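You operate a simulated robot arm through the tools that you are given. There is no shell and no other tool. Be economical: measure what you need, move in short steps, check, and stop when the job is done.

You are at the controls of a simulated robot arm. One attempt, no reset.

Task
Dose the ticket's three inks into the empty pot and mix it at FAST.
Fine: lid on before mixing; spout parked, mixer off, pot left in the dock. Set down upright: pot. Where these are worked on the way, their far stop is far enough and under half their travel is too little: doser spout.
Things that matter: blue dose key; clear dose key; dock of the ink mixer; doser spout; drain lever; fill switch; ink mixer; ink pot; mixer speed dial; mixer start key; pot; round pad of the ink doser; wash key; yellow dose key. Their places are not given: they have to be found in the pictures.

The check looks at the end state, three seconds after you hand in, the way a careful person would. Anything else that was tipped, shoved, dropped, spilled or broken makes it a failure. A push-on lid holds only when it is set on centred and level and pressed home; a screw cap is set on level and turned clockwise until tight.

Robot
A 6-joint arm with a three-finger gripper, fixed in place. Base frame: the origin is at the foot of the arm, x ahead of it, y to its left, z up; the work surface is at about z = 800. Lengths are in mm, angles in degrees, forces in N, time in s.
Its first joint turns from -166.0 to 166.0 degrees. Payload 4.89 kg.
The tool frame sits at the grasp point between the pads (the TCP): z along the fingers, y along the line on which they close. The tips reach 30 mm beyond it. Largest opening 164 mm; the body of the gripper starts 125 mm behind the TCP.
Orientation is told as [roll, pitch, yaw] about the base's x, y, z axes, in that order, counted from this pose: with the fingers straight down and closing along the base's y, the tool's x points along the base's -x, its y along +y and its z along -z.

Tools
- The arm moves only by the tool servo_tool. Its argument "commands" is a list of rows, each a list of 7 numbers: the shift along the base's x, y, z in units of 50 mm (1.0 is 50 mm), then the turn, a rotation vector about the base's x, y, z in units of 4 degrees (1.0 is 4 degrees), then the finger opening in mm, from 0 to 164. In form: [[x, y, z, wx, wy, wz, hand], ...]. A call has 1 to 10 rows; each row shifts and turns the commanded pose from where the row before left it. A call with a number of a shift or a turn outside -1 to 1 is refused whole. Each row takes 0.2 s and may step no farther than 50 mm and 8.6 degrees from the row before; otherwise, or with a gripper value out of range, the whole call is refused. Where a pose cannot be reached the arm comes as near as it can. A force on the tool above 40 N (or 10 N above the force at the start of the call, whichever is more), or a blocked arm, ends the call early, and 0.2 s more pass. The fingers move at their own pace (about 108 mm/s each) and stop on an object; they squeeze with about 21 N. The grip force told is the motor's: it shows also when the fingers shut on nothing. Time passes only in rows, and 0.2 s behind the last, so rows that do not move let the fingers close. The reply holds the time, the measured pose of the TCP, the force on the tool along the base axes, the opening and the grip force, in the units named above and with some noise, with the torque about the TCP (base axes, N m) and any sound that the robot's microphone picked up, and new pictures: "show" is both (left out), scene, wrist or none.
- Cameras (640 x 400 px; columns grow to the right, rows downward): "scene" is fixed at [398.9, 498.7, 1400]; the picture's right is [-0.82, -0.57, 0.00], its down [-0.48, 0.69, -0.55] and it looks along [0.31, -0.45, -0.84] (base axes); focal length 214 px, centre (320, 200). "wrist" rides on the gripper at [76, -2, -152] in the tool frame; the picture's right is [0.02, 1.00, 0.00], its down [-0.88, 0.02, -0.47] and it looks along [-0.47, 0.01, 0.88] (tool axes); focal length 247 px, centre (320, 200).
- move_column(by): slides the trunk up (or, below 0, down) by that many mm; the arm rides with it, the base frame stays. It gives what a move gives, with no picture.
- point_at(camera, pixels): for up to 12 pixels [column, row] of the newest picture of that camera ("zoom" is the newest enlarged one), the place [x, y, z] in the base frame of the surface seen there, good to about 3 mm. It takes no simulated time.
- zoom(camera, box): a new picture of the part [left, top, right, bottom] of that camera's present view, enlarged. It takes no simulated time.
- close_job(): hands the job in; it is judged then, once.

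Go step by step. Measure first, check grasps and placings, and put right what went wrong. The budget is 80 turns and 200 pictures, counting those below and the enlarged ones. Unless the task says otherwise, let go and move clear before handing in, and close with one line.

The tools are called after "Request:" as name(argument=value, ...) on one line, values as JSON. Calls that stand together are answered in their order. servo_tool: Moves the arm, as the interface text tells. Its arguments: {"type":"object","properties":{"commands":{"type":"array","items":{"type":"array","items":{"type":"number"}}},"show":{"type":"string","enum":["both","scene","wrist","none"]}},"required":["commands"]} The other tools are called the same way: move_column (by) slides the trunk up or down; point_at (camera, pixels) gives the place of the surface under pixels of a picture; zoom (camera, box) takes an enlarged picture of a part of a camera's view; close_job () hands the job in.

At the start:

```text
t: 0.0
eef_pos: [460.6, 196.1, 1296.1]
tool_rot: [0.0, 0.0, 0.0]
contact_force: [-0.8, -0.3, -0.6]
ft_torque: [-0.05, 0.04, 0.02]
width: 164.0
grip_force: 0.0
trunk travel left (down, up): [-150.0, 240.0]
```

scene: 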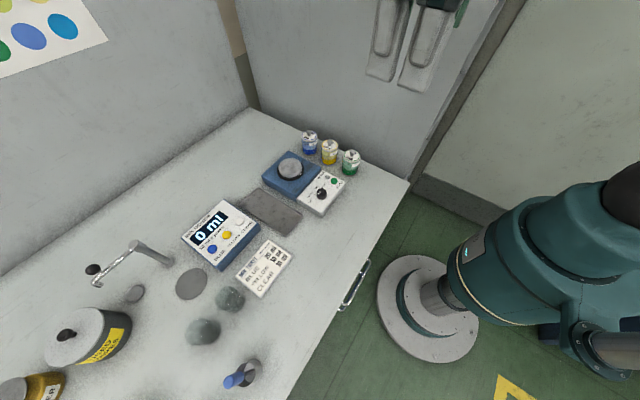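
wrist: 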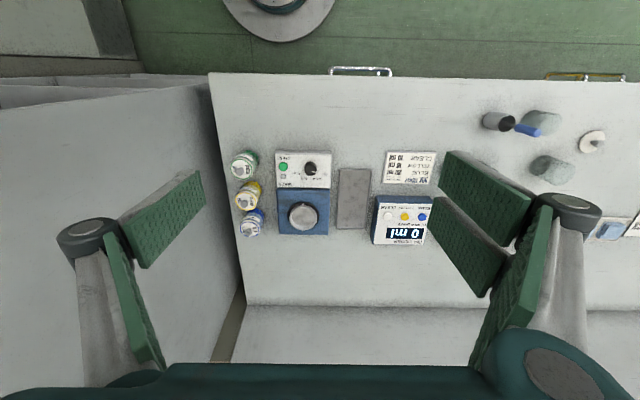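

The pictures show the doser panel near scene (222,235), the ticket at (265,268), and the mixer at (300,180). I'll enlarge these regions to read them.

Request:
zoom(camera="scene", box=[220, 220, 320, 310])

Request:
zoom(camera="scene", box=[240, 120, 380, 240])

Request:
zoom(camera="scene", box=[0, 200, 320, 400])

Request:
zoom(camera="wrist", box=[360, 80, 640, 260])

Request:
zoom(camera="wrist", box=[220, 130, 450, 260])

```text
4.44 times, centred on (270, 265) of scene
```

zoom: 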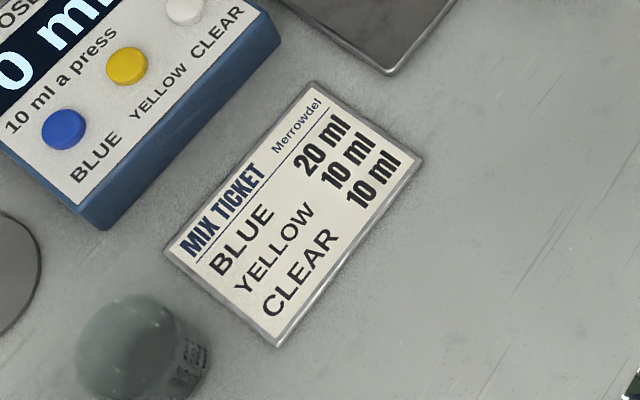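

```text
3.33 times, centred on (310, 180) of scene
```

zoom: 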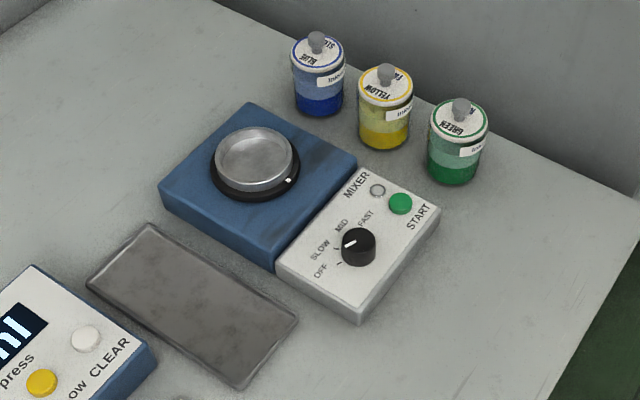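

```text
2.00 times, centred on (160, 300) of scene
```

zoom: 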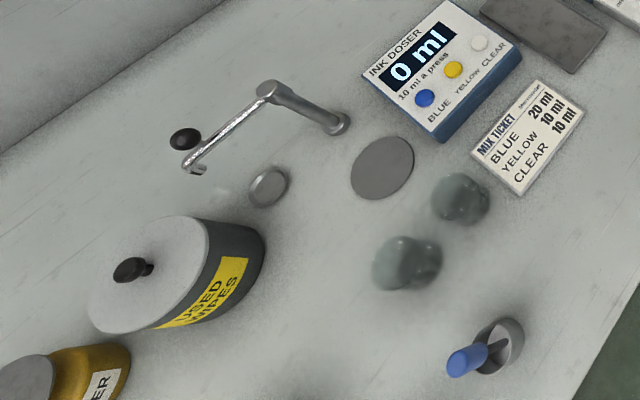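

```text
2.22 times, centred on (500, 170) of wrist
```

zoom: 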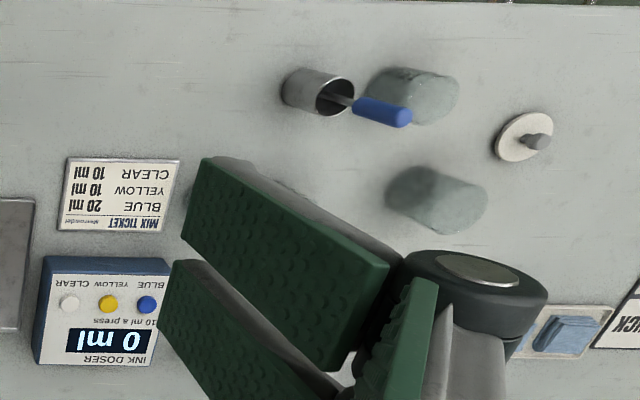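

```text
2.78 times, centred on (335, 195) of wrist
```

zoom: 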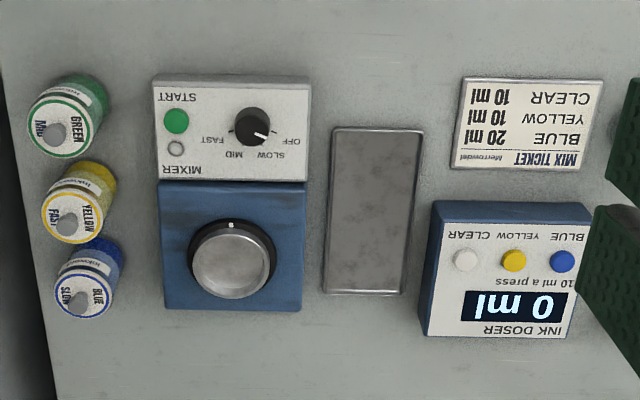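

The ticket reads BLUE 20, YELLOW 10, CLEAR 10, at 10 ml a press. I'll measure the key places next.

Request:
point_at(camera="scene", pixels=[[212, 249], [227, 235], [240, 222], [190, 284], [168, 261], [98, 284], [131, 246], [134, 294], [290, 168], [322, 193], [334, 181], [229, 292]])

Request:
point_at(camera="wrist", pixels=[[593, 140], [602, 139], [540, 116], [560, 165], [500, 122], [527, 130], [303, 214], [309, 169], [283, 167], [612, 231]])

Request:
servo_tool(commands=[[0, 0.8, 0, 0, 0, 0, 164], [0, 0.9, 0, 0, 0, 0, 164], [0, 0.9, 0, 0, 0, 0, 164], [0, 0.9, 0, 0, 0, 0, 164], [0, 0.9, 0, 0, 0, 0, 164], [0, 0.9, 0, 0, 0, 0, 164]])

```text
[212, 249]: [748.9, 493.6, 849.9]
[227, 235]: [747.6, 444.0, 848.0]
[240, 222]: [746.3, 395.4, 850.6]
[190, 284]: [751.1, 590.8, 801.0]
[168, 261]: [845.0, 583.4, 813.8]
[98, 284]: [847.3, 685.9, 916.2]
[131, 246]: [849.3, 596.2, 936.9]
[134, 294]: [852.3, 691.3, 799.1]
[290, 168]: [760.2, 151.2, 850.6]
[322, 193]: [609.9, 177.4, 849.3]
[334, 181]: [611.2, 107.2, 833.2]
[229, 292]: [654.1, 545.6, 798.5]
```

```text
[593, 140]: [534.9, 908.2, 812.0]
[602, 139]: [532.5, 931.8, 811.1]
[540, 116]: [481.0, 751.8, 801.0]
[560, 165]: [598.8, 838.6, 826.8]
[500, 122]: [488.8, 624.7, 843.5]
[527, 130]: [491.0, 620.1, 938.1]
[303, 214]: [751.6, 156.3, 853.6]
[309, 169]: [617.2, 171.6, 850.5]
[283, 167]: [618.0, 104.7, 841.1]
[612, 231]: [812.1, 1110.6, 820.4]
```

```text
t: 1.4
eef_pos: [460.0, 461.5, 1296.4]
tool_rot: [0.1, -0.1, 0.0]
contact_force: [-0.2, -1.1, -0.1]
ft_torque: [0.29, -0.06, -0.03]
width: 164.2
grip_force: 0.0
trunk travel left (down, up): [-150.0, 240.0]
```

scene: 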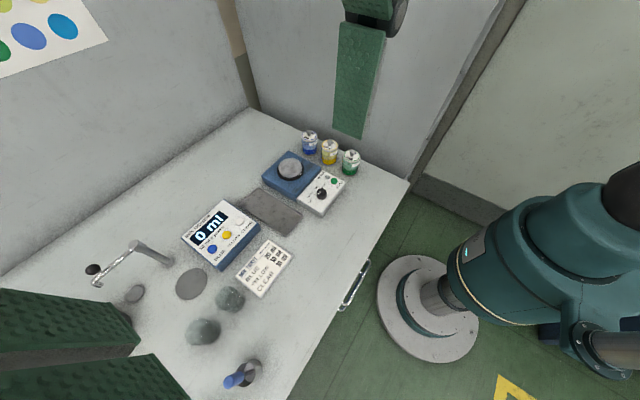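
wrist: 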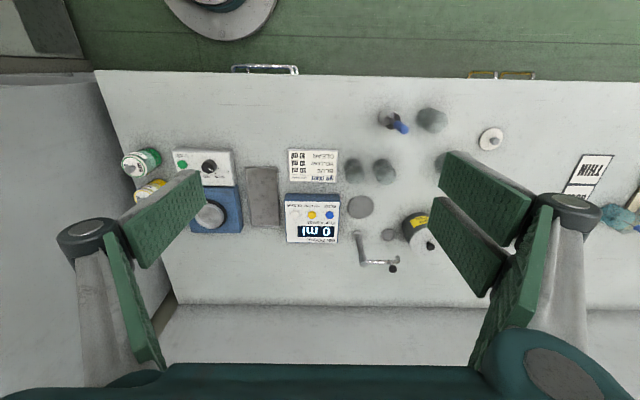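

There are four glass jars in the wrist view, at (353,170), (384,171), (432,120) and (445,165). I'll go further left and lower to inspect them.

Request:
servo_tool(commands=[[0, 0.9, -0.4, 0, 0, 0, 164], [0, 0.9, -0.4, 0, 0, 0, 164], [0, 0.9, -0.4, 0, 0, 0, 164], [0, 0.9, -0.4, 0, 0, 0, 164]])

Request:
zoom(camera="wrist", box=[240, 70, 480, 220])

Request:
zoom(camera="wrist", box=[200, 60, 440, 290])

Request:
zoom(camera="wrist", box=[400, 60, 640, 290])

Request:
zoom(camera="scene", box=[170, 270, 290, 400])

```text
t: 2.4
eef_pos: [459.0, 640.0, 1215.5]
tool_rot: [-0.1, 0.0, 0.0]
contact_force: [-0.2, -1.5, 1.0]
ft_torque: [0.2, -0.06, 0.0]
width: 163.9
grip_force: 0.0
trunk travel left (down, up): [-150.0, 240.0]
```

scene: 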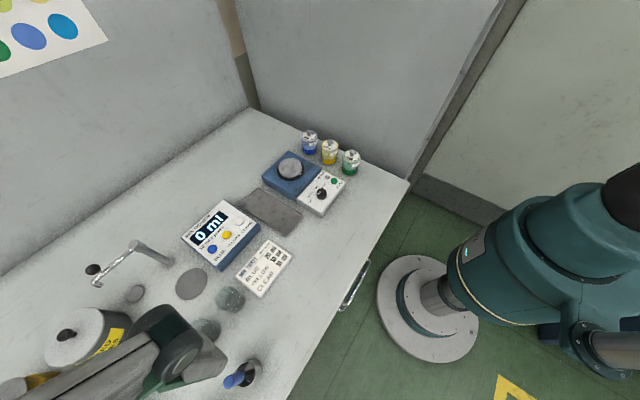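
wrist: 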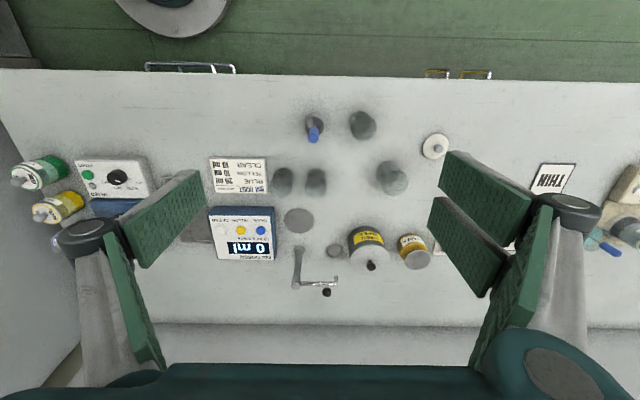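

```text
2.67 times, centred on (360, 145) of wrist
```

zoom: 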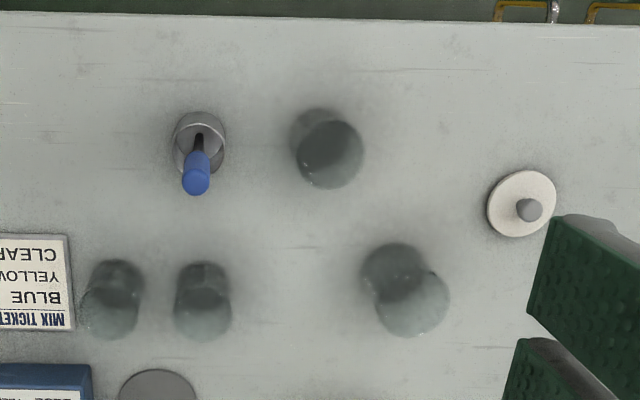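

```text
1.74 times, centred on (320, 175) of wrist
```

zoom: 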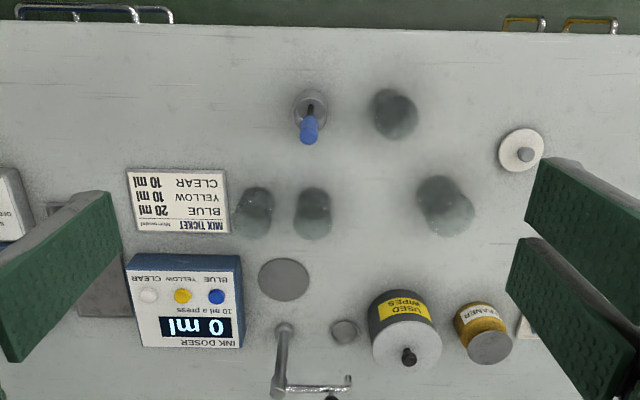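

```text
1.74 times, centred on (520, 175) of wrist
```

zoom: 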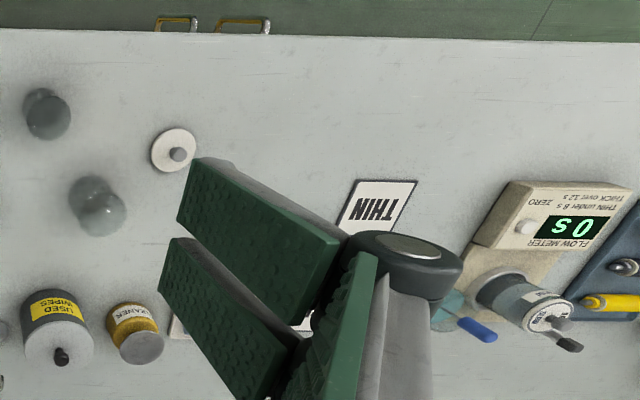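

```text
3.08 times, centred on (230, 335) of scene
```

zoom: 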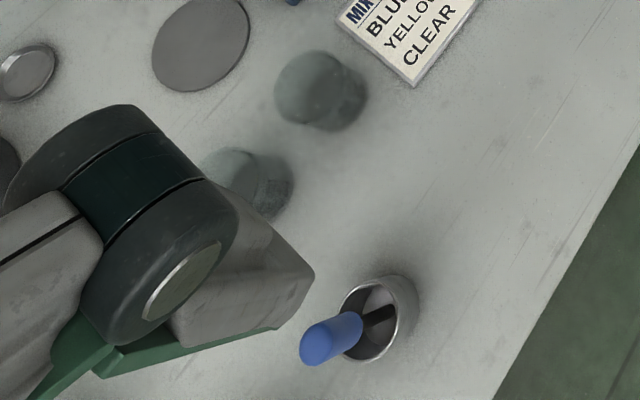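

There are two narrow jars near y≈548 and y≈628 (x≈620), plus wider ones at about (620,805) and (489,732). I'll get closer for a better look and check the lid.

Request:
servo_tool(commands=[[0, 0.6, -0.9, 0, 0, 0, 164], [0, 0.6, -0.9, 0, 0, 0, 164], [0, 0.6, -0.9, 0, 0, 0, 164], [0, 0, -0.6, 0, 0, 0, 164]])

Request:
zoom(camera="wrist", box=[200, 40, 440, 190])

Request:
zoom(camera="scene", box=[150, 260, 290, 360])

```text
refused: row 1 steps farther than a row can; nothing moved
```

```text
2.67 times, centred on (320, 115) of wrist
```

zoom: 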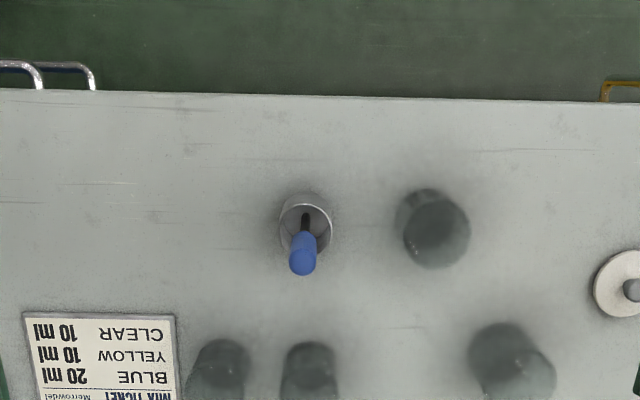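

```text
4.00 times, centred on (220, 310) of scene
```

zoom: 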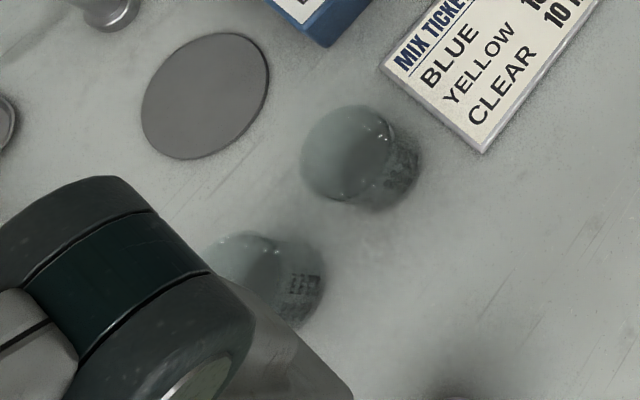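

Request:
servo_tool(commands=[[-0.4, 0, -0.8, 0, 0, 0, 164], [-0.4, 0, -0.8, 0, 0, 0, 164], [-0.4, 0, -0.8, 0, 0, 0, 164], [0, 0, -0.8, 0, 0, 0, 164]])

Request:
zoom(camera="wrist", box=[180, 80, 420, 230])

Request:
zoom(camera="scene", box=[150, 260, 290, 360])

```text
t: 3.4
eef_pos: [399.8, 641.0, 1057.1]
tool_rot: [0.0, 0.0, 0.1]
contact_force: [-0.8, -1.2, 0.5]
ft_torque: [0.18, -0.17, 0.02]
width: 164.2
grip_force: 0.0
trunk travel left (down, up): [-150.0, 240.0]
```

scene: 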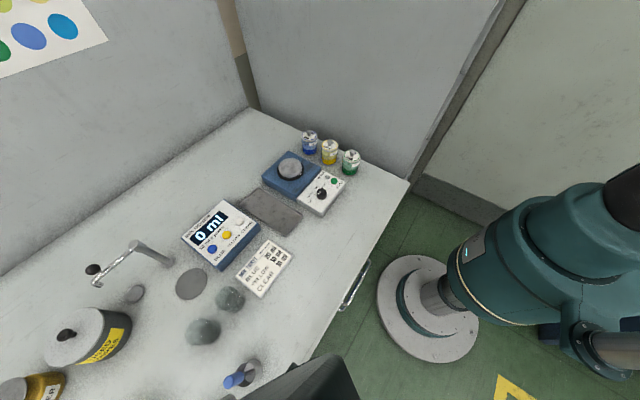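
wrist: 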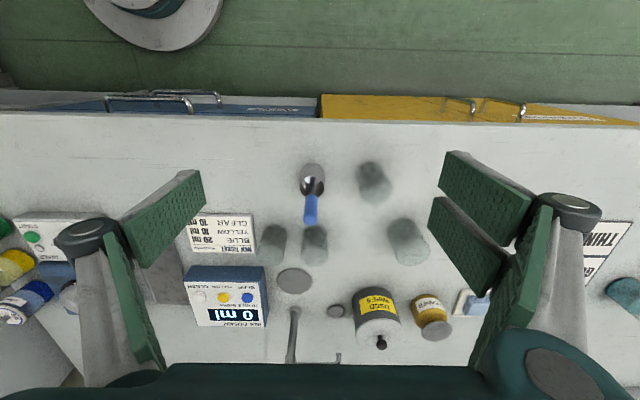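

```text
2.67 times, centred on (300, 155) of wrist
```

zoom: 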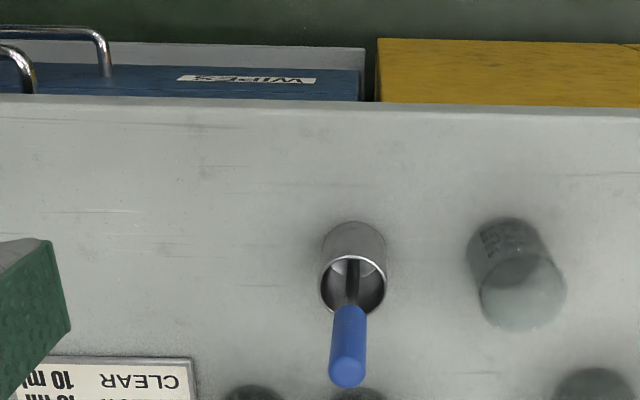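

```text
4.00 times, centred on (220, 310) of scene
```

zoom: 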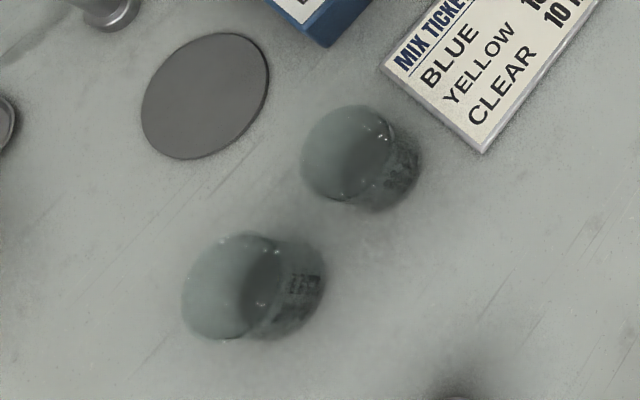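

I'll zoom on each glass to read the markings.

Request:
zoom(camera="wrist", box=[240, 210, 350, 280])

Request:
zoom(camera="wrist", box=[340, 150, 450, 280])

Request:
point_at(camera="wrist", pixels=[[272, 250], [271, 235], [315, 250], [315, 235], [374, 175], [378, 192], [410, 235], [413, 252], [338, 312]])

Request:
zoom(camera="scene", box=[190, 280, 260, 350])

```text
5.71 times, centred on (295, 245) of wrist
```

zoom: 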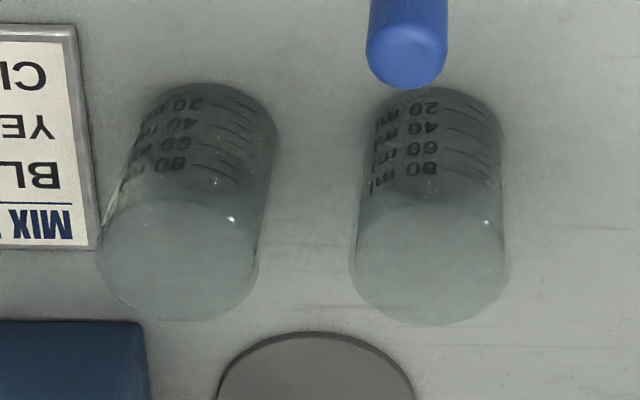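

```text
3.08 times, centred on (395, 215) of wrist
```

zoom: 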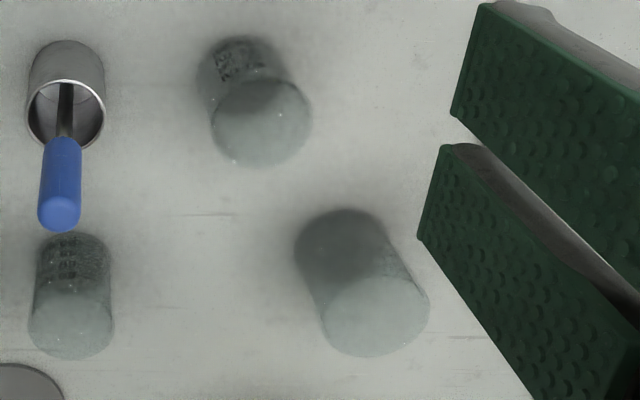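

```text
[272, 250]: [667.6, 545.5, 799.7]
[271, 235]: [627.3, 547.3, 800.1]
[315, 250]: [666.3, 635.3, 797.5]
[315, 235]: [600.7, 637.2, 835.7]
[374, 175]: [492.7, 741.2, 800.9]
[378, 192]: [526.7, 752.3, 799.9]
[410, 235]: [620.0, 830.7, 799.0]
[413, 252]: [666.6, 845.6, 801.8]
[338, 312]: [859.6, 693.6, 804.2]
```

```text
5.71 times, centred on (225, 315) of scene
```

zoom: 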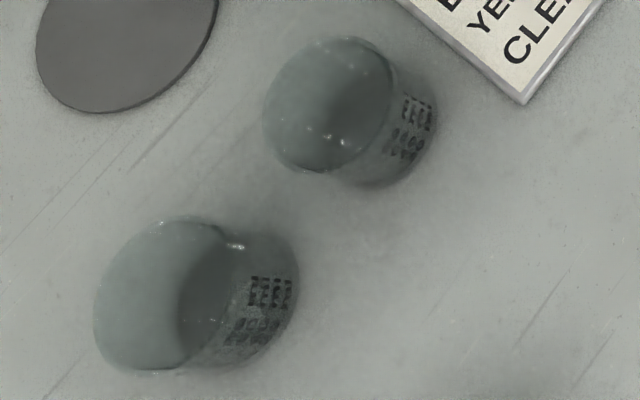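

The two narrow glasses are 80 ml graduated, one other is marked and one is unmarked. I'll look at the lid and the area further left to find which vessel it fits.

Request:
servo_tool(commands=[[0, 0.9, 0, 0, 0, 0, 164], [0, 0.9, 0, 0, 0, 0, 164], [0, 0.9, 0, 0, 0, 0, 164], [0, 0.9, 0, 0, 0, 0, 164], [0, 0.9, 0, 0, 0, 0, 164], [0, 0.9, 0, 0, 0, 0, 164]], show="wrist")

Request:
zoom(camera="wrist", box=[200, 150, 320, 300])

Request:
zoom(camera="wrist", box=[300, 150, 500, 330])

```text
t: 4.8
eef_pos: [398.6, 909.8, 1058.1]
tool_rot: [0.0, 0.1, -0.1]
contact_force: [0.2, -1.9, 0.9]
ft_torque: [0.26, -0.01, 0.02]
width: 163.8
grip_force: 0.1
trunk travel left (down, up): [-150.0, 240.0]
```

wrist: 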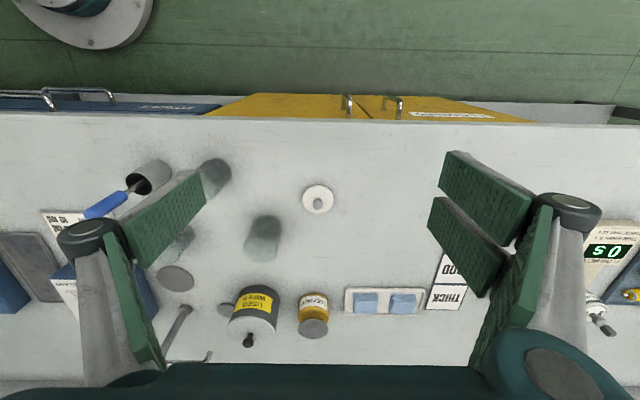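

```text
2.67 times, centred on (260, 225) of wrist
```

zoom: 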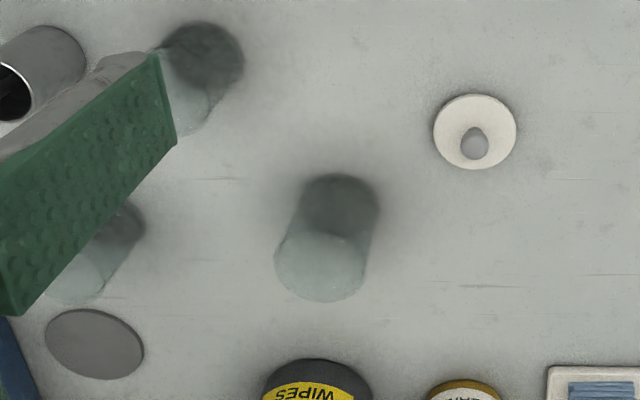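

```text
2.22 times, centred on (400, 240) of wrist
```

zoom: 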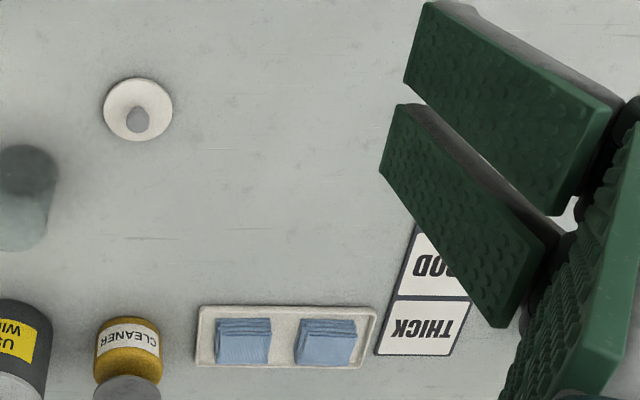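

Jar C (wrist 265,240) looks about 58 mm across and similar to the lid. I'll measure the lid's edges and move in for a direct view of jars C and D.

Request:
point_at(camera="wrist", pixels=[[303, 200], [331, 200], [318, 187], [317, 210], [310, 192], [318, 204], [302, 200], [332, 200], [318, 186]])

Request:
servo_tool(commands=[[0.7, -0.6, -0.2, 0, 0, 0, 164], [0.7, -0.6, 0, 0, 0, 0, 164], [0.1, -0.6, -0.4, 0, 0, 0, 164]], show="wrist")

Request:
zoom(camera="wrist", box=[200, 50, 440, 200])

```text
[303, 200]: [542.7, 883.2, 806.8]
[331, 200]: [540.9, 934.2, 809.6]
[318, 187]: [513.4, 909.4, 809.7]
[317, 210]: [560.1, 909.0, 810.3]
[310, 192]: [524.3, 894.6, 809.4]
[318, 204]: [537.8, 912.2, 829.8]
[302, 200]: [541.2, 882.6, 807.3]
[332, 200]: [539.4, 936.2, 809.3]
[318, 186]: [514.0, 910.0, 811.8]
```

```text
t: 5.6
eef_pos: [475.7, 822.6, 1027.2]
tool_rot: [0.0, 0.0, 0.0]
contact_force: [0.1, 1.6, -0.1]
ft_torque: [-0.04, -0.08, -0.01]
width: 163.8
grip_force: 0.2
trunk travel left (down, up): [-150.0, 240.0]
```

wrist: 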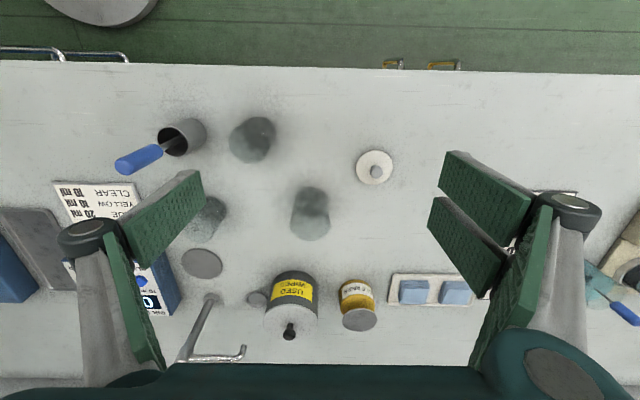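

```text
2.67 times, centred on (320, 125) of wrist
```

zoom: 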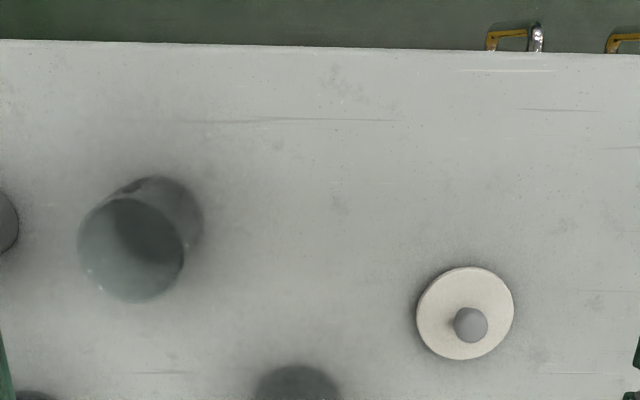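

The lid is about 55 mm across, centred near (538,909), with its knob top at z≈830. Next I'll zoom on the two wide jars.

Request:
zoom(camera="wrist", box=[220, 110, 290, 170])

Request:
zoom(camera="wrist", box=[280, 175, 350, 245])

Request:
zoom(camera="wrist", box=[180, 180, 240, 250])

```text
6.67 times, centred on (255, 140) of wrist
```

zoom: 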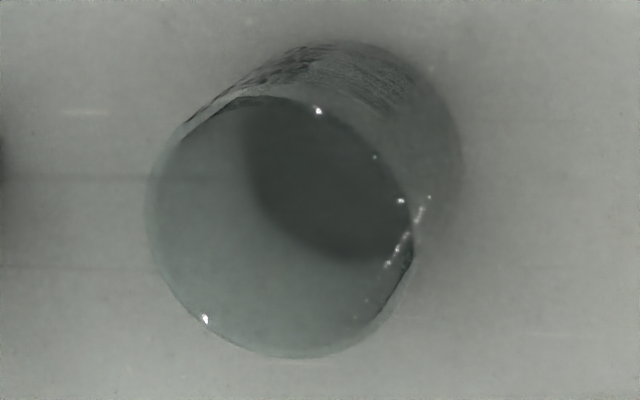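

```text
5.71 times, centred on (315, 210) of wrist
```

zoom: 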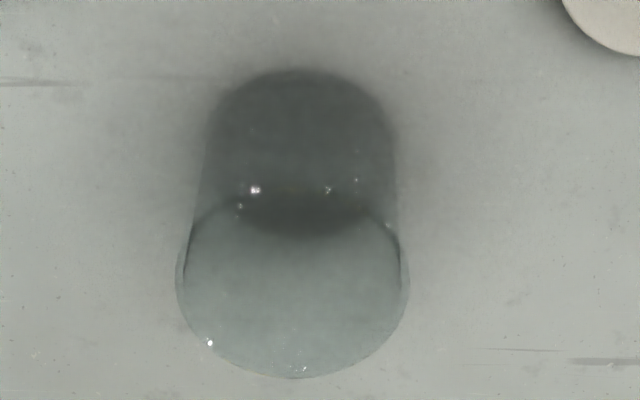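

```text
5.71 times, centred on (210, 215) of wrist
```

zoom: 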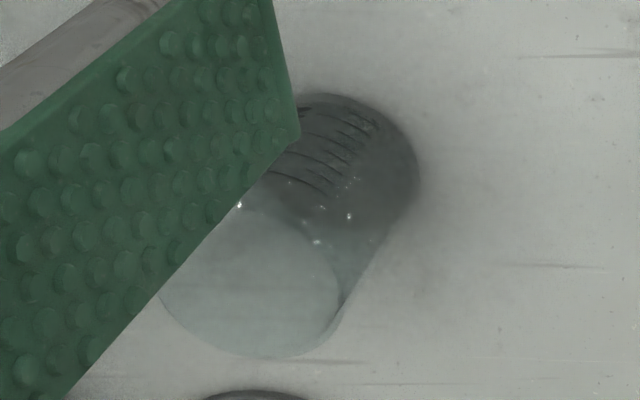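

Jar C measures about 59 mm wide and 72 mm high at (606,809). It is unmarked like the ink pots, so it is the likely pot; the graduated ones are beakers. I'll hover above it and verify.

Request:
servo_tool(commands=[[0.8, -0.1, 0, 0, 0, 0, 110], [0.9, -0.1, -0.2, 0, 0, 0, 110], [0.9, -0.07, -0.3, 0, 0, 0, 110], [0, 0, -0.8, 0, 0, 0, 110]], show="both")

Request:
zoom(camera="wrist", box=[250, 130, 390, 260])

Request:
zoom(camera="scene", box=[290, 120, 370, 180])

```text
t: 6.6
eef_pos: [604.9, 805.7, 961.9]
tool_rot: [0.0, 0.0, 0.0]
contact_force: [-0.5, -0.7, 0.7]
ft_torque: [0.12, -0.09, -0.01]
width: 109.8
grip_force: 0.0
trunk travel left (down, up): [-150.0, 240.0]
```

scene: 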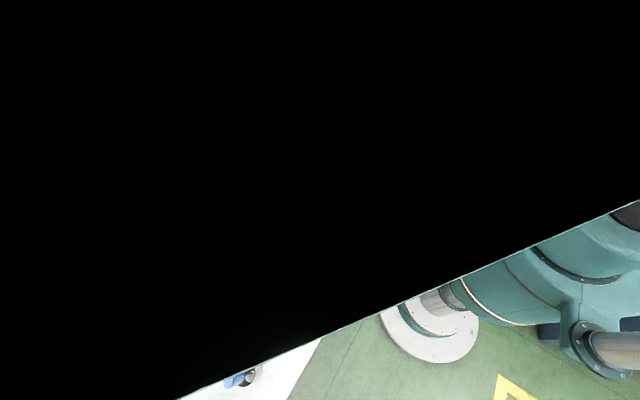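
wrist: 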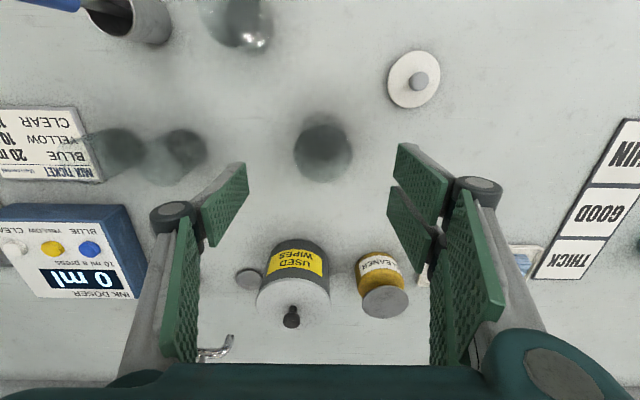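

```text
3.08 times, centred on (320, 195) of wrist
```

zoom: 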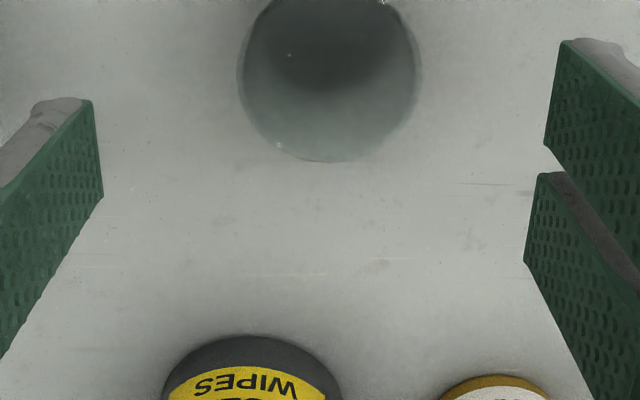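

```text
6.67 times, centred on (330, 150) of scene
```

zoom: 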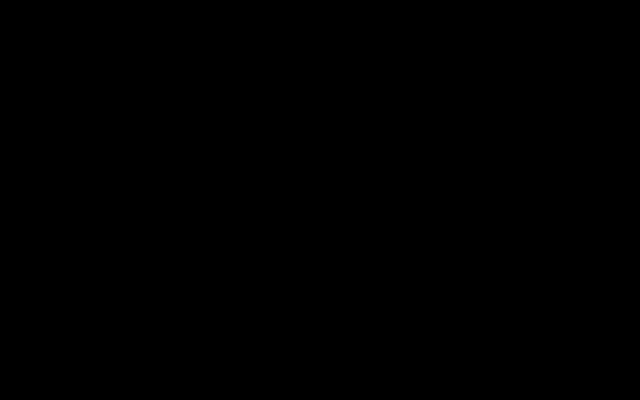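

The pot's rim circle (wrist 323,153) puts the centre at (605,809) with a 59 mm diameter, and the lid is 57.5 mm, so they match. I'll go down and grip it.

Request:
servo_tool(commands=[[0.01, 0.07, -0.7, 0, 0, 0, 100], [0, 0, -0.8, 0, 0, 0, 100], [0, 0, -0.7, 0, 0, 0, 100], [0, 0, 0, 0, 0, 0, 40], [0, 0, 0, 0, 0, 0, 40], [0, 0, 0, 0, 0, 0, 40]], show="wrist")

```text
t: 8.0
eef_pos: [604.8, 811.3, 851.4]
tool_rot: [0.0, -0.1, 0.1]
contact_force: [0.1, -0.2, 1.8]
ft_torque: [-0.08, -0.01, -0.01]
width: 60.2
grip_force: 20.7
trunk travel left (down, up): [-150.0, 240.0]
```

wrist: 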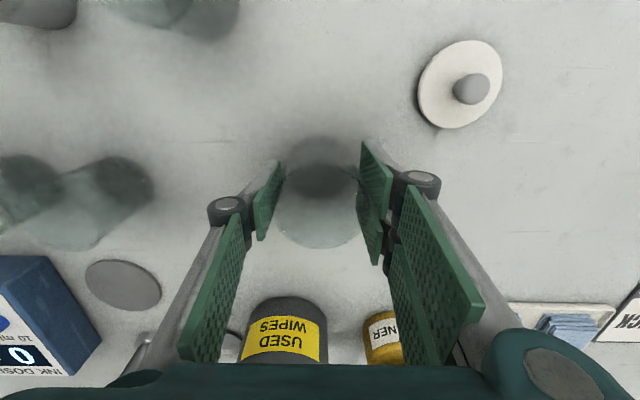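

The pot is gripped at 60 mm. I'll measure the pad's edges precisely before carrying it.

Request:
point_at(camera="wrist", pixels=[[123, 286], [88, 278], [159, 293], [113, 263], [134, 309]])

Request:
servo_tool(commands=[[0, 0, 0.4, 0, 0, 0, 40], [0, 0, 0.8, 0, 0, 0, 40], [0, 0, 0.8, 0, 0, 0, 40], [0, 0, 0.8, 0, 0, 0, 40]], show="wrist")

```text
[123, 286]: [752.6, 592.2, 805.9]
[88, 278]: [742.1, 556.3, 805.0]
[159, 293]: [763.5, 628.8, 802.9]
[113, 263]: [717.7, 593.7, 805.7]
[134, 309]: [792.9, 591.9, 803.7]
```

```text
t: 9.0
eef_pos: [605.9, 811.3, 991.0]
tool_rot: [0.0, -0.1, 0.0]
contact_force: [1.0, 0.3, -1.5]
ft_torque: [-0.08, 0.11, -0.01]
width: 60.3
grip_force: 20.3
trunk travel left (down, up): [-150.0, 240.0]
```

wrist: 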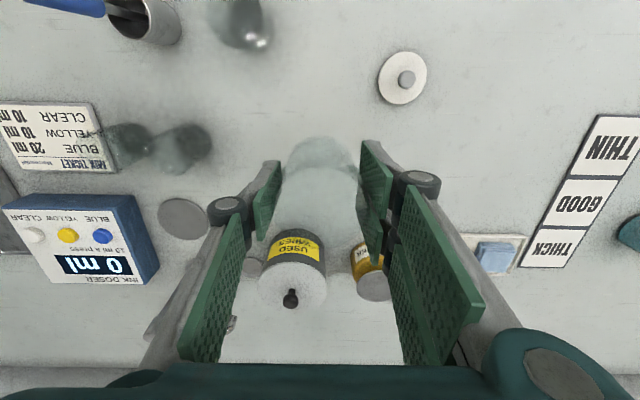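

The pad centre is (754,592) at z≈804. I'll carry the pot over it and lower it.

Request:
servo_tool(commands=[[0.49, -0.73, 0, 0, 0, 0, 40], [0.49, -0.73, 0, 0, 0, 0, 40], [0.49, -0.73, 0, 0, 0, 0, 40], [0.49, -0.73, 0, 0, 0, 0, 40], [0.49, -0.73, 0, 0, 0, 0, 40], [0.49, -0.73, 0, 0, 0, 0, 40], [0, 0, -0.9, 0, 0, 0, 40], [0, 0, -0.9, 0, 0, 0, 40], [0, 0, -0.5, 0, 0, 0, 40]])

```text
t: 11.0
eef_pos: [753.5, 592.7, 876.6]
tool_rot: [0.0, 0.0, 0.0]
contact_force: [-0.4, 0.5, -0.2]
ft_torque: [0.05, -0.03, 0.0]
width: 60.3
grip_force: 21.4
trunk travel left (down, up): [-150.0, 240.0]
```

scene: 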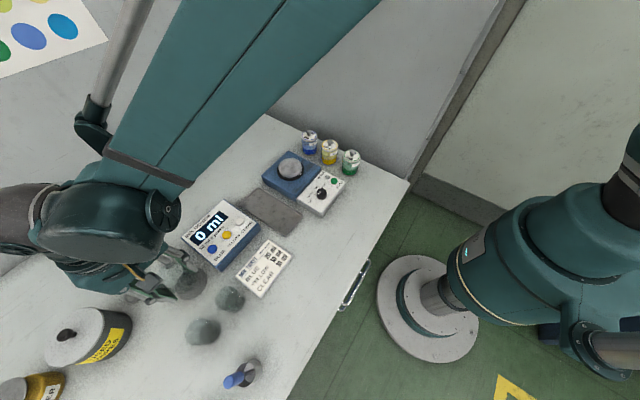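
wrist: 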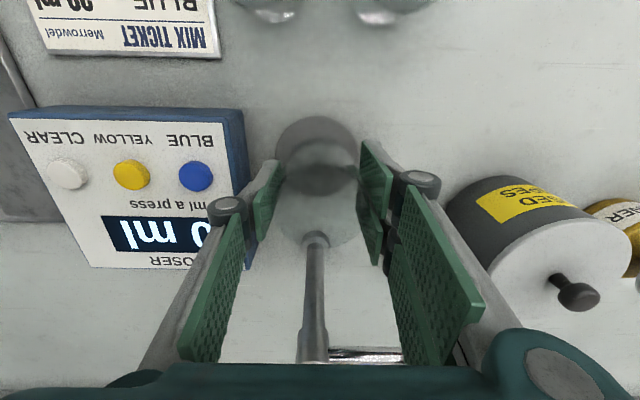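

The pot is centred over the pad, about 21 mm high. I'll lower it until contact.

Request:
servo_tool(commands=[[0, 0, -0.3, 0, 0, 0, 40], [0, 0, -0.1, 0, 0, 0, 40], [0, 0, -0.04, 0, 0, 0, 40]], show="none")

```text
t: 11.8
eef_pos: [753.1, 591.7, 855.0]
tool_rot: [0.0, 0.0, 0.0]
contact_force: [1.8, 1.9, 12.3]
ft_torque: [0.09, -0.1, 0.01]
width: 60.0
grip_force: 21.4
trunk travel left (down, up): [-150.0, 240.0]
```

Contact reads 12 N up, so the pot is standing on the pad. I'll open, rise and look.

Request:
servo_tool(commands=[[0, 0, 0.02, 0, 0, 0, 90], [0, 0, 0, 0, 0, 0, 90], [0, 0, 0.7, 0, 0, 0, 90], [0, 0, 0.9, 0, 0, 0, 90], [-0.6, 0, 0.7, 0, 0, 0, 90], [-0.8, 0, 0.5, 0, 0, 0, 90], [-0.8, 0, 0.5, 0, 0, 0, 90]], show="both")

Request:
zoom(camera="wrist", box=[240, 150, 440, 320])

```text
t: 13.4
eef_pos: [641.7, 592.9, 1020.2]
tool_rot: [0.0, 0.0, 0.1]
contact_force: [1.4, 0.7, -0.9]
ft_torque: [0.01, 0.3, 0.0]
width: 90.0
grip_force: 0.0
trunk travel left (down, up): [-150.0, 240.0]
```

scene: 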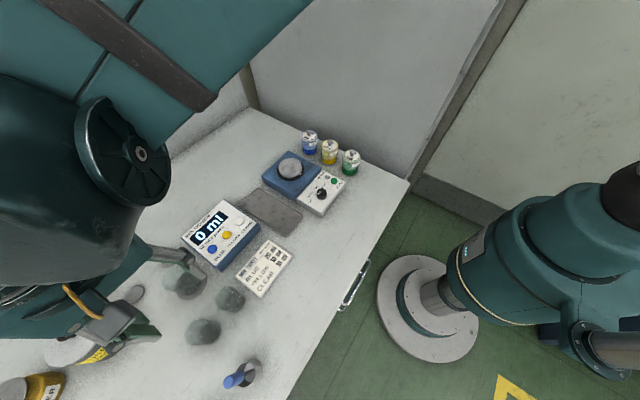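
wrist: 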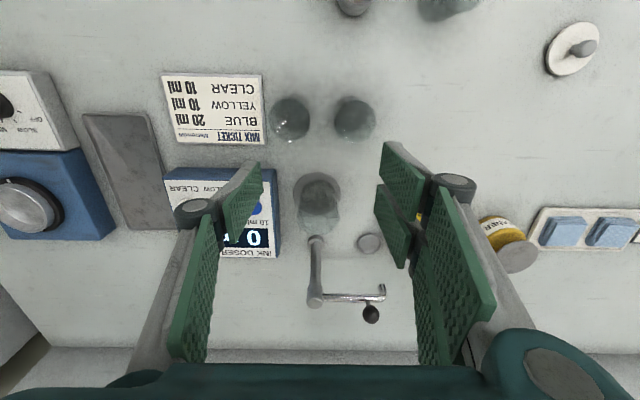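

```text
2.35 times, centred on (340, 235) of wrist
```

zoom: 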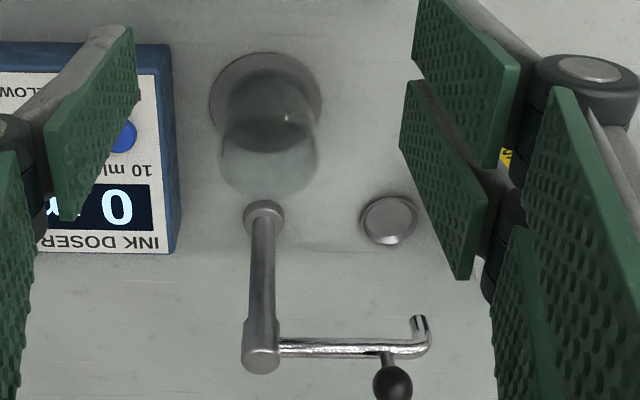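

The pot stands on the pad. The spout is parked over the drain, with its arm toward +y and a ball handle. I'll measure it with point_at.

Request:
point_at(camera="zoom", pixels=[[262, 218], [259, 358], [300, 347], [340, 346], [380, 347], [425, 345], [417, 322], [388, 365], [392, 384], [389, 222], [420, 325]])

Request:
point_at(camera="wrist", pixels=[[318, 178], [381, 290], [371, 314]])

```text
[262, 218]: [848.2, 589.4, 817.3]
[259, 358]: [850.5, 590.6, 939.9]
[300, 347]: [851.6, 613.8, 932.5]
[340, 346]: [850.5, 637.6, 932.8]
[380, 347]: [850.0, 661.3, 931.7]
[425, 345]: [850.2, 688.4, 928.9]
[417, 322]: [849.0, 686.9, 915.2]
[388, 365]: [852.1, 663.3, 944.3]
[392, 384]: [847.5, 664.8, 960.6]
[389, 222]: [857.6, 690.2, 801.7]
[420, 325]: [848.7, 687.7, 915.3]
```

```text
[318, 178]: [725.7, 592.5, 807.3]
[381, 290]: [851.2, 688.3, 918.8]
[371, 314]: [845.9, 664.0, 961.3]
```

The pole is at (850,590) with the bar at z≈931 and the ball handle at (850,664,~957). That is a long reach of about 1078 mm, so I'll lean the tool outward while approaching above it.

Request:
servo_tool(commands=[[0.7, 0.24, 0.2, 0, -1, 0, 60], [0.7, 0.24, 0, 0, -1, 0, 60], [0.7, 0.24, 0, 0, -1, 0, 60], [0.7, 0.24, 0, 0, -1, 0, 60], [0.6, 0.24, 0, 0, -1, 0, 60], [0.7, 0.22, 0, 0, -1, 0, 60]], show="both")

```text
t: 14.8
eef_pos: [847.6, 663.8, 1031.4]
tool_rot: [0.1, -24.1, 0.2]
contact_force: [-0.8, -1.4, 0.5]
ft_torque: [0.09, -0.02, 0.01]
width: 59.9
grip_force: 0.1
trunk travel left (down, up): [-150.0, 240.0]
```

scene: 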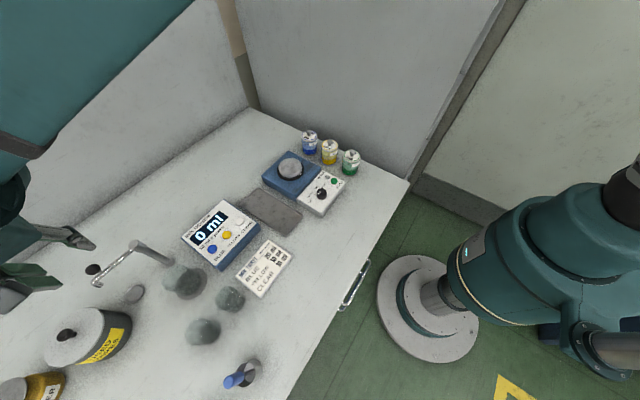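
wrist: 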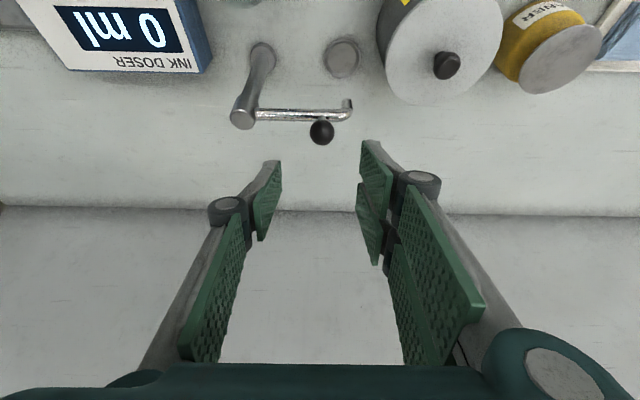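

It is reachable with the tilt. I'll descend to the ball and close gently on it.

Request:
servo_tool(commands=[[-0.1, 0, -0.6, 0, 0, 0, 50], [0, 0, -0.6, 0, 0, 0, 50], [0, 0, 0, 0, 0, 0, 10], [0, 0, 0, 0, 0, 0, 5], [0, 0, 0, 0, 0, 0, 5]], show="both")

```text
t: 16.0
eef_pos: [842.9, 665.3, 971.1]
tool_rot: [0.0, -24.1, 0.1]
contact_force: [-1.0, 17.8, 0.5]
ft_torque: [0.31, 0.02, 0.14]
width: 21.8
grip_force: 45.4
trunk travel left (down, up): [-150.0, 240.0]
```

scene: 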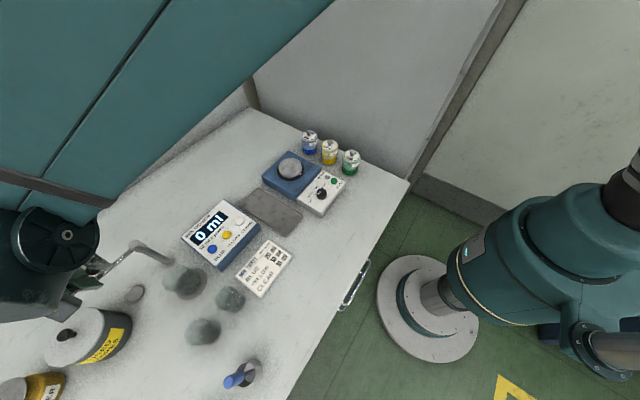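
wrist: 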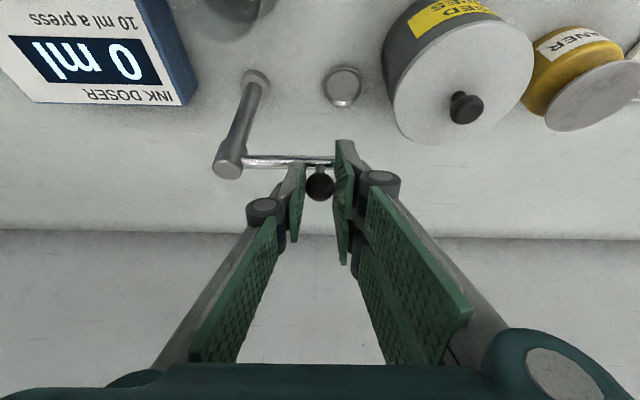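

The ball is held (21.8 mm) with a slight +y load. I'll follow the first half of the arc around the pole and check the forces.

Request:
servo_tool(commands=[[-0.234, 0.012, 0, 0, 0, 0, 5], [-0.23, -0.056, 0, 0, 0, 0, 5], [-0.216, -0.09, 0, 0, 0, 0, 5], [-0.202, -0.122, 0, 0, 0, 0, 5], [-0.178, -0.154, 0, 0, 0, 0, 5]], show="wrist")

```text
t: 17.2
eef_pos: [787.4, 644.3, 969.9]
tool_rot: [0.1, -24.0, 0.0]
contact_force: [-24.6, 26.2, 1.9]
ft_torque: [0.38, 0.63, 0.5]
width: 21.6
grip_force: 44.8
trunk travel left (down, up): [-150.0, 240.0]
```

wrist: 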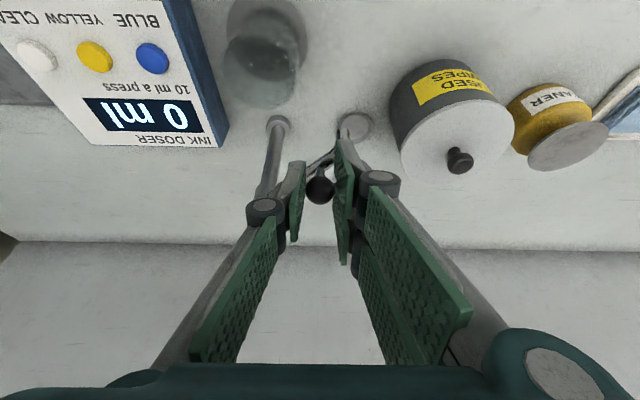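

The spout is at about 45°, with a radial load of 36 N outward, so my radius is a little small. I'll shift outward 4 mm and check.

Request:
servo_tool(commands=[[-0.056, 0.056, 0, 0, 0, 0, 5], [0, 0, 0, 0, 0, 0, 5]], show="none")

```text
t: 17.8
eef_pos: [788.1, 645.2, 969.9]
tool_rot: [-0.1, -24.0, 0.0]
contact_force: [-4.8, 3.1, -2.4]
ft_torque: [0.0, -0.37, 0.03]
width: 21.8
grip_force: 45.0
trunk travel left (down, up): [-150.0, 240.0]
```

The load has dropped to about 5 N. I'll continue the arc with r=78.

Request:
servo_tool(commands=[[-0.16, -0.185, 0, 0, 0, 0, 5], [-0.127, -0.21, 0, 0, 0, 0, 5], [-0.094, -0.225, 0, 0, 0, 0, 5], [-0.058, -0.239, 0, 0, 0, 0, 5]], show="wrist")

```text
t: 18.8
eef_pos: [763.4, 601.7, 970.5]
tool_rot: [0.0, -23.9, 0.0]
contact_force: [-3.0, 3.7, -4.5]
ft_torque: [0.04, 0.17, 0.29]
width: 21.6
grip_force: 44.7
trunk travel left (down, up): [-150.0, 240.0]
```

wrist: 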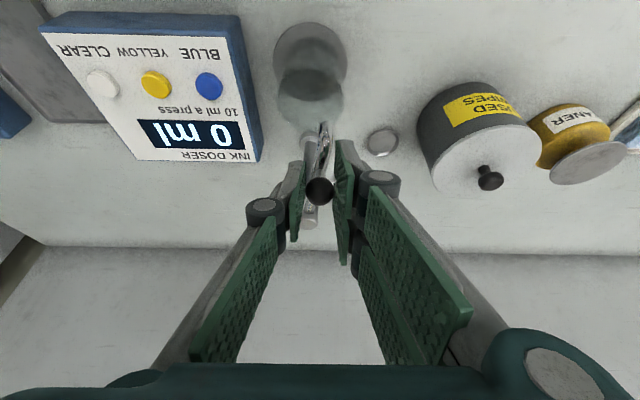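

About 81° is done. I'll finish the last bit toward the stop.

Request:
servo_tool(commands=[[-0.01, -0.23, 0, 0, 0, 0, 5], [0, -0.06, 0, 0, 0, 0, 5], [0, -0.06, 0, 0, 0, 0, 5]], show="wrist")

```text
t: 19.8
eef_pos: [763.8, 589.9, 968.7]
tool_rot: [0.2, -24.1, 0.2]
contact_force: [2.9, 12.8, -1.2]
ft_torque: [0.19, 0.29, 0.26]
width: 21.6
grip_force: 45.2
trunk travel left (down, up): [-150.0, 240.0]
stopped in row 3: the force on the tool passed its limit at 42 N (the readings are from after the stop); the commanded pose is now the measured one
```

wrist: 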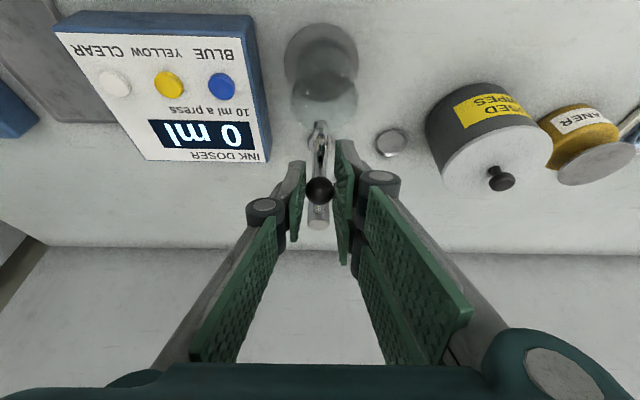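

The spout is at its stop over the pot. I'll open, back up along the tool axis and straighten the tool.

Request:
servo_tool(commands=[[0, 0, 0, 0, 0, 0, 50], [0, 0, 0, 0, 0, 0, 50], [-0.3, 0, 0.7, 0, 0, 0, 50], [-0.3, 0, 0.7, 0, 0, 0, 50], [0, -0.5, 0, 0, 1, 0, 20], [0, -0.5, 0, 0, 1, 0, 0], [0.2, -0.5, 0, 0, 1, 0, 0], [0.1, -0.3, 0, 0, 1, 0, 0], [0, 0, 0, 0, 1, 0, 0], [0, 0, 0, 0, 1, 0, 0]])

Request:
zoom(camera="wrist", box=[220, 120, 440, 280])

```text
t: 21.9
eef_pos: [750.3, 499.3, 1040.5]
tool_rot: [0.2, 0.0, 0.1]
contact_force: [-0.4, 0.1, 1.3]
ft_torque: [0.09, -0.09, -0.01]
width: 0.0
grip_force: 20.8
trunk travel left (down, up): [-150.0, 240.0]
```

scene: 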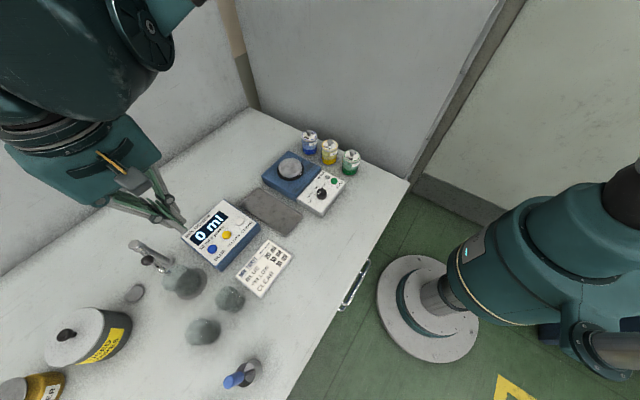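
wrist: 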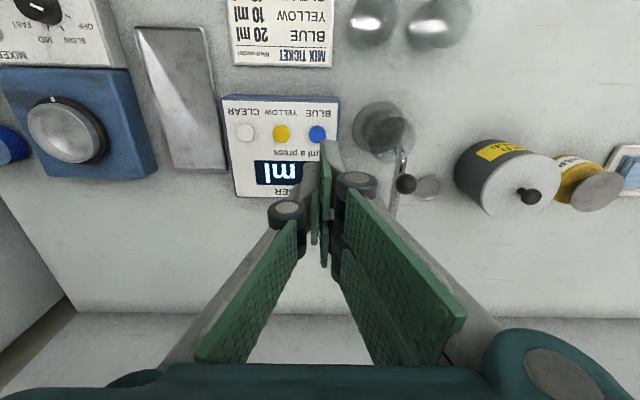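

```text
2.50 times, centred on (330, 200) of wrist
```

zoom: 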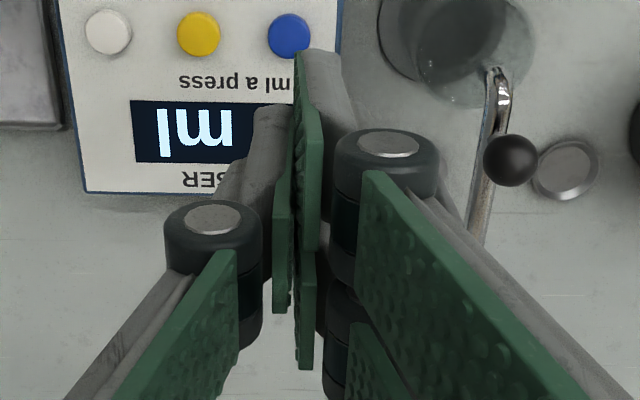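

The spout tip reads over the pot. I'll measure the keys and spout tip.

Request:
point_at(camera="wrist", pixels=[[317, 134], [281, 134], [245, 133], [262, 150], [402, 151], [405, 184], [382, 136]])

```text
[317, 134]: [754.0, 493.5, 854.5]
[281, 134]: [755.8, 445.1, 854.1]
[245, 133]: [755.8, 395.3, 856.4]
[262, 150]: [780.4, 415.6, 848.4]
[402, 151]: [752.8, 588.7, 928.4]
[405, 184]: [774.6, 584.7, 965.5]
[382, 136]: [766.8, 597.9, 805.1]
```

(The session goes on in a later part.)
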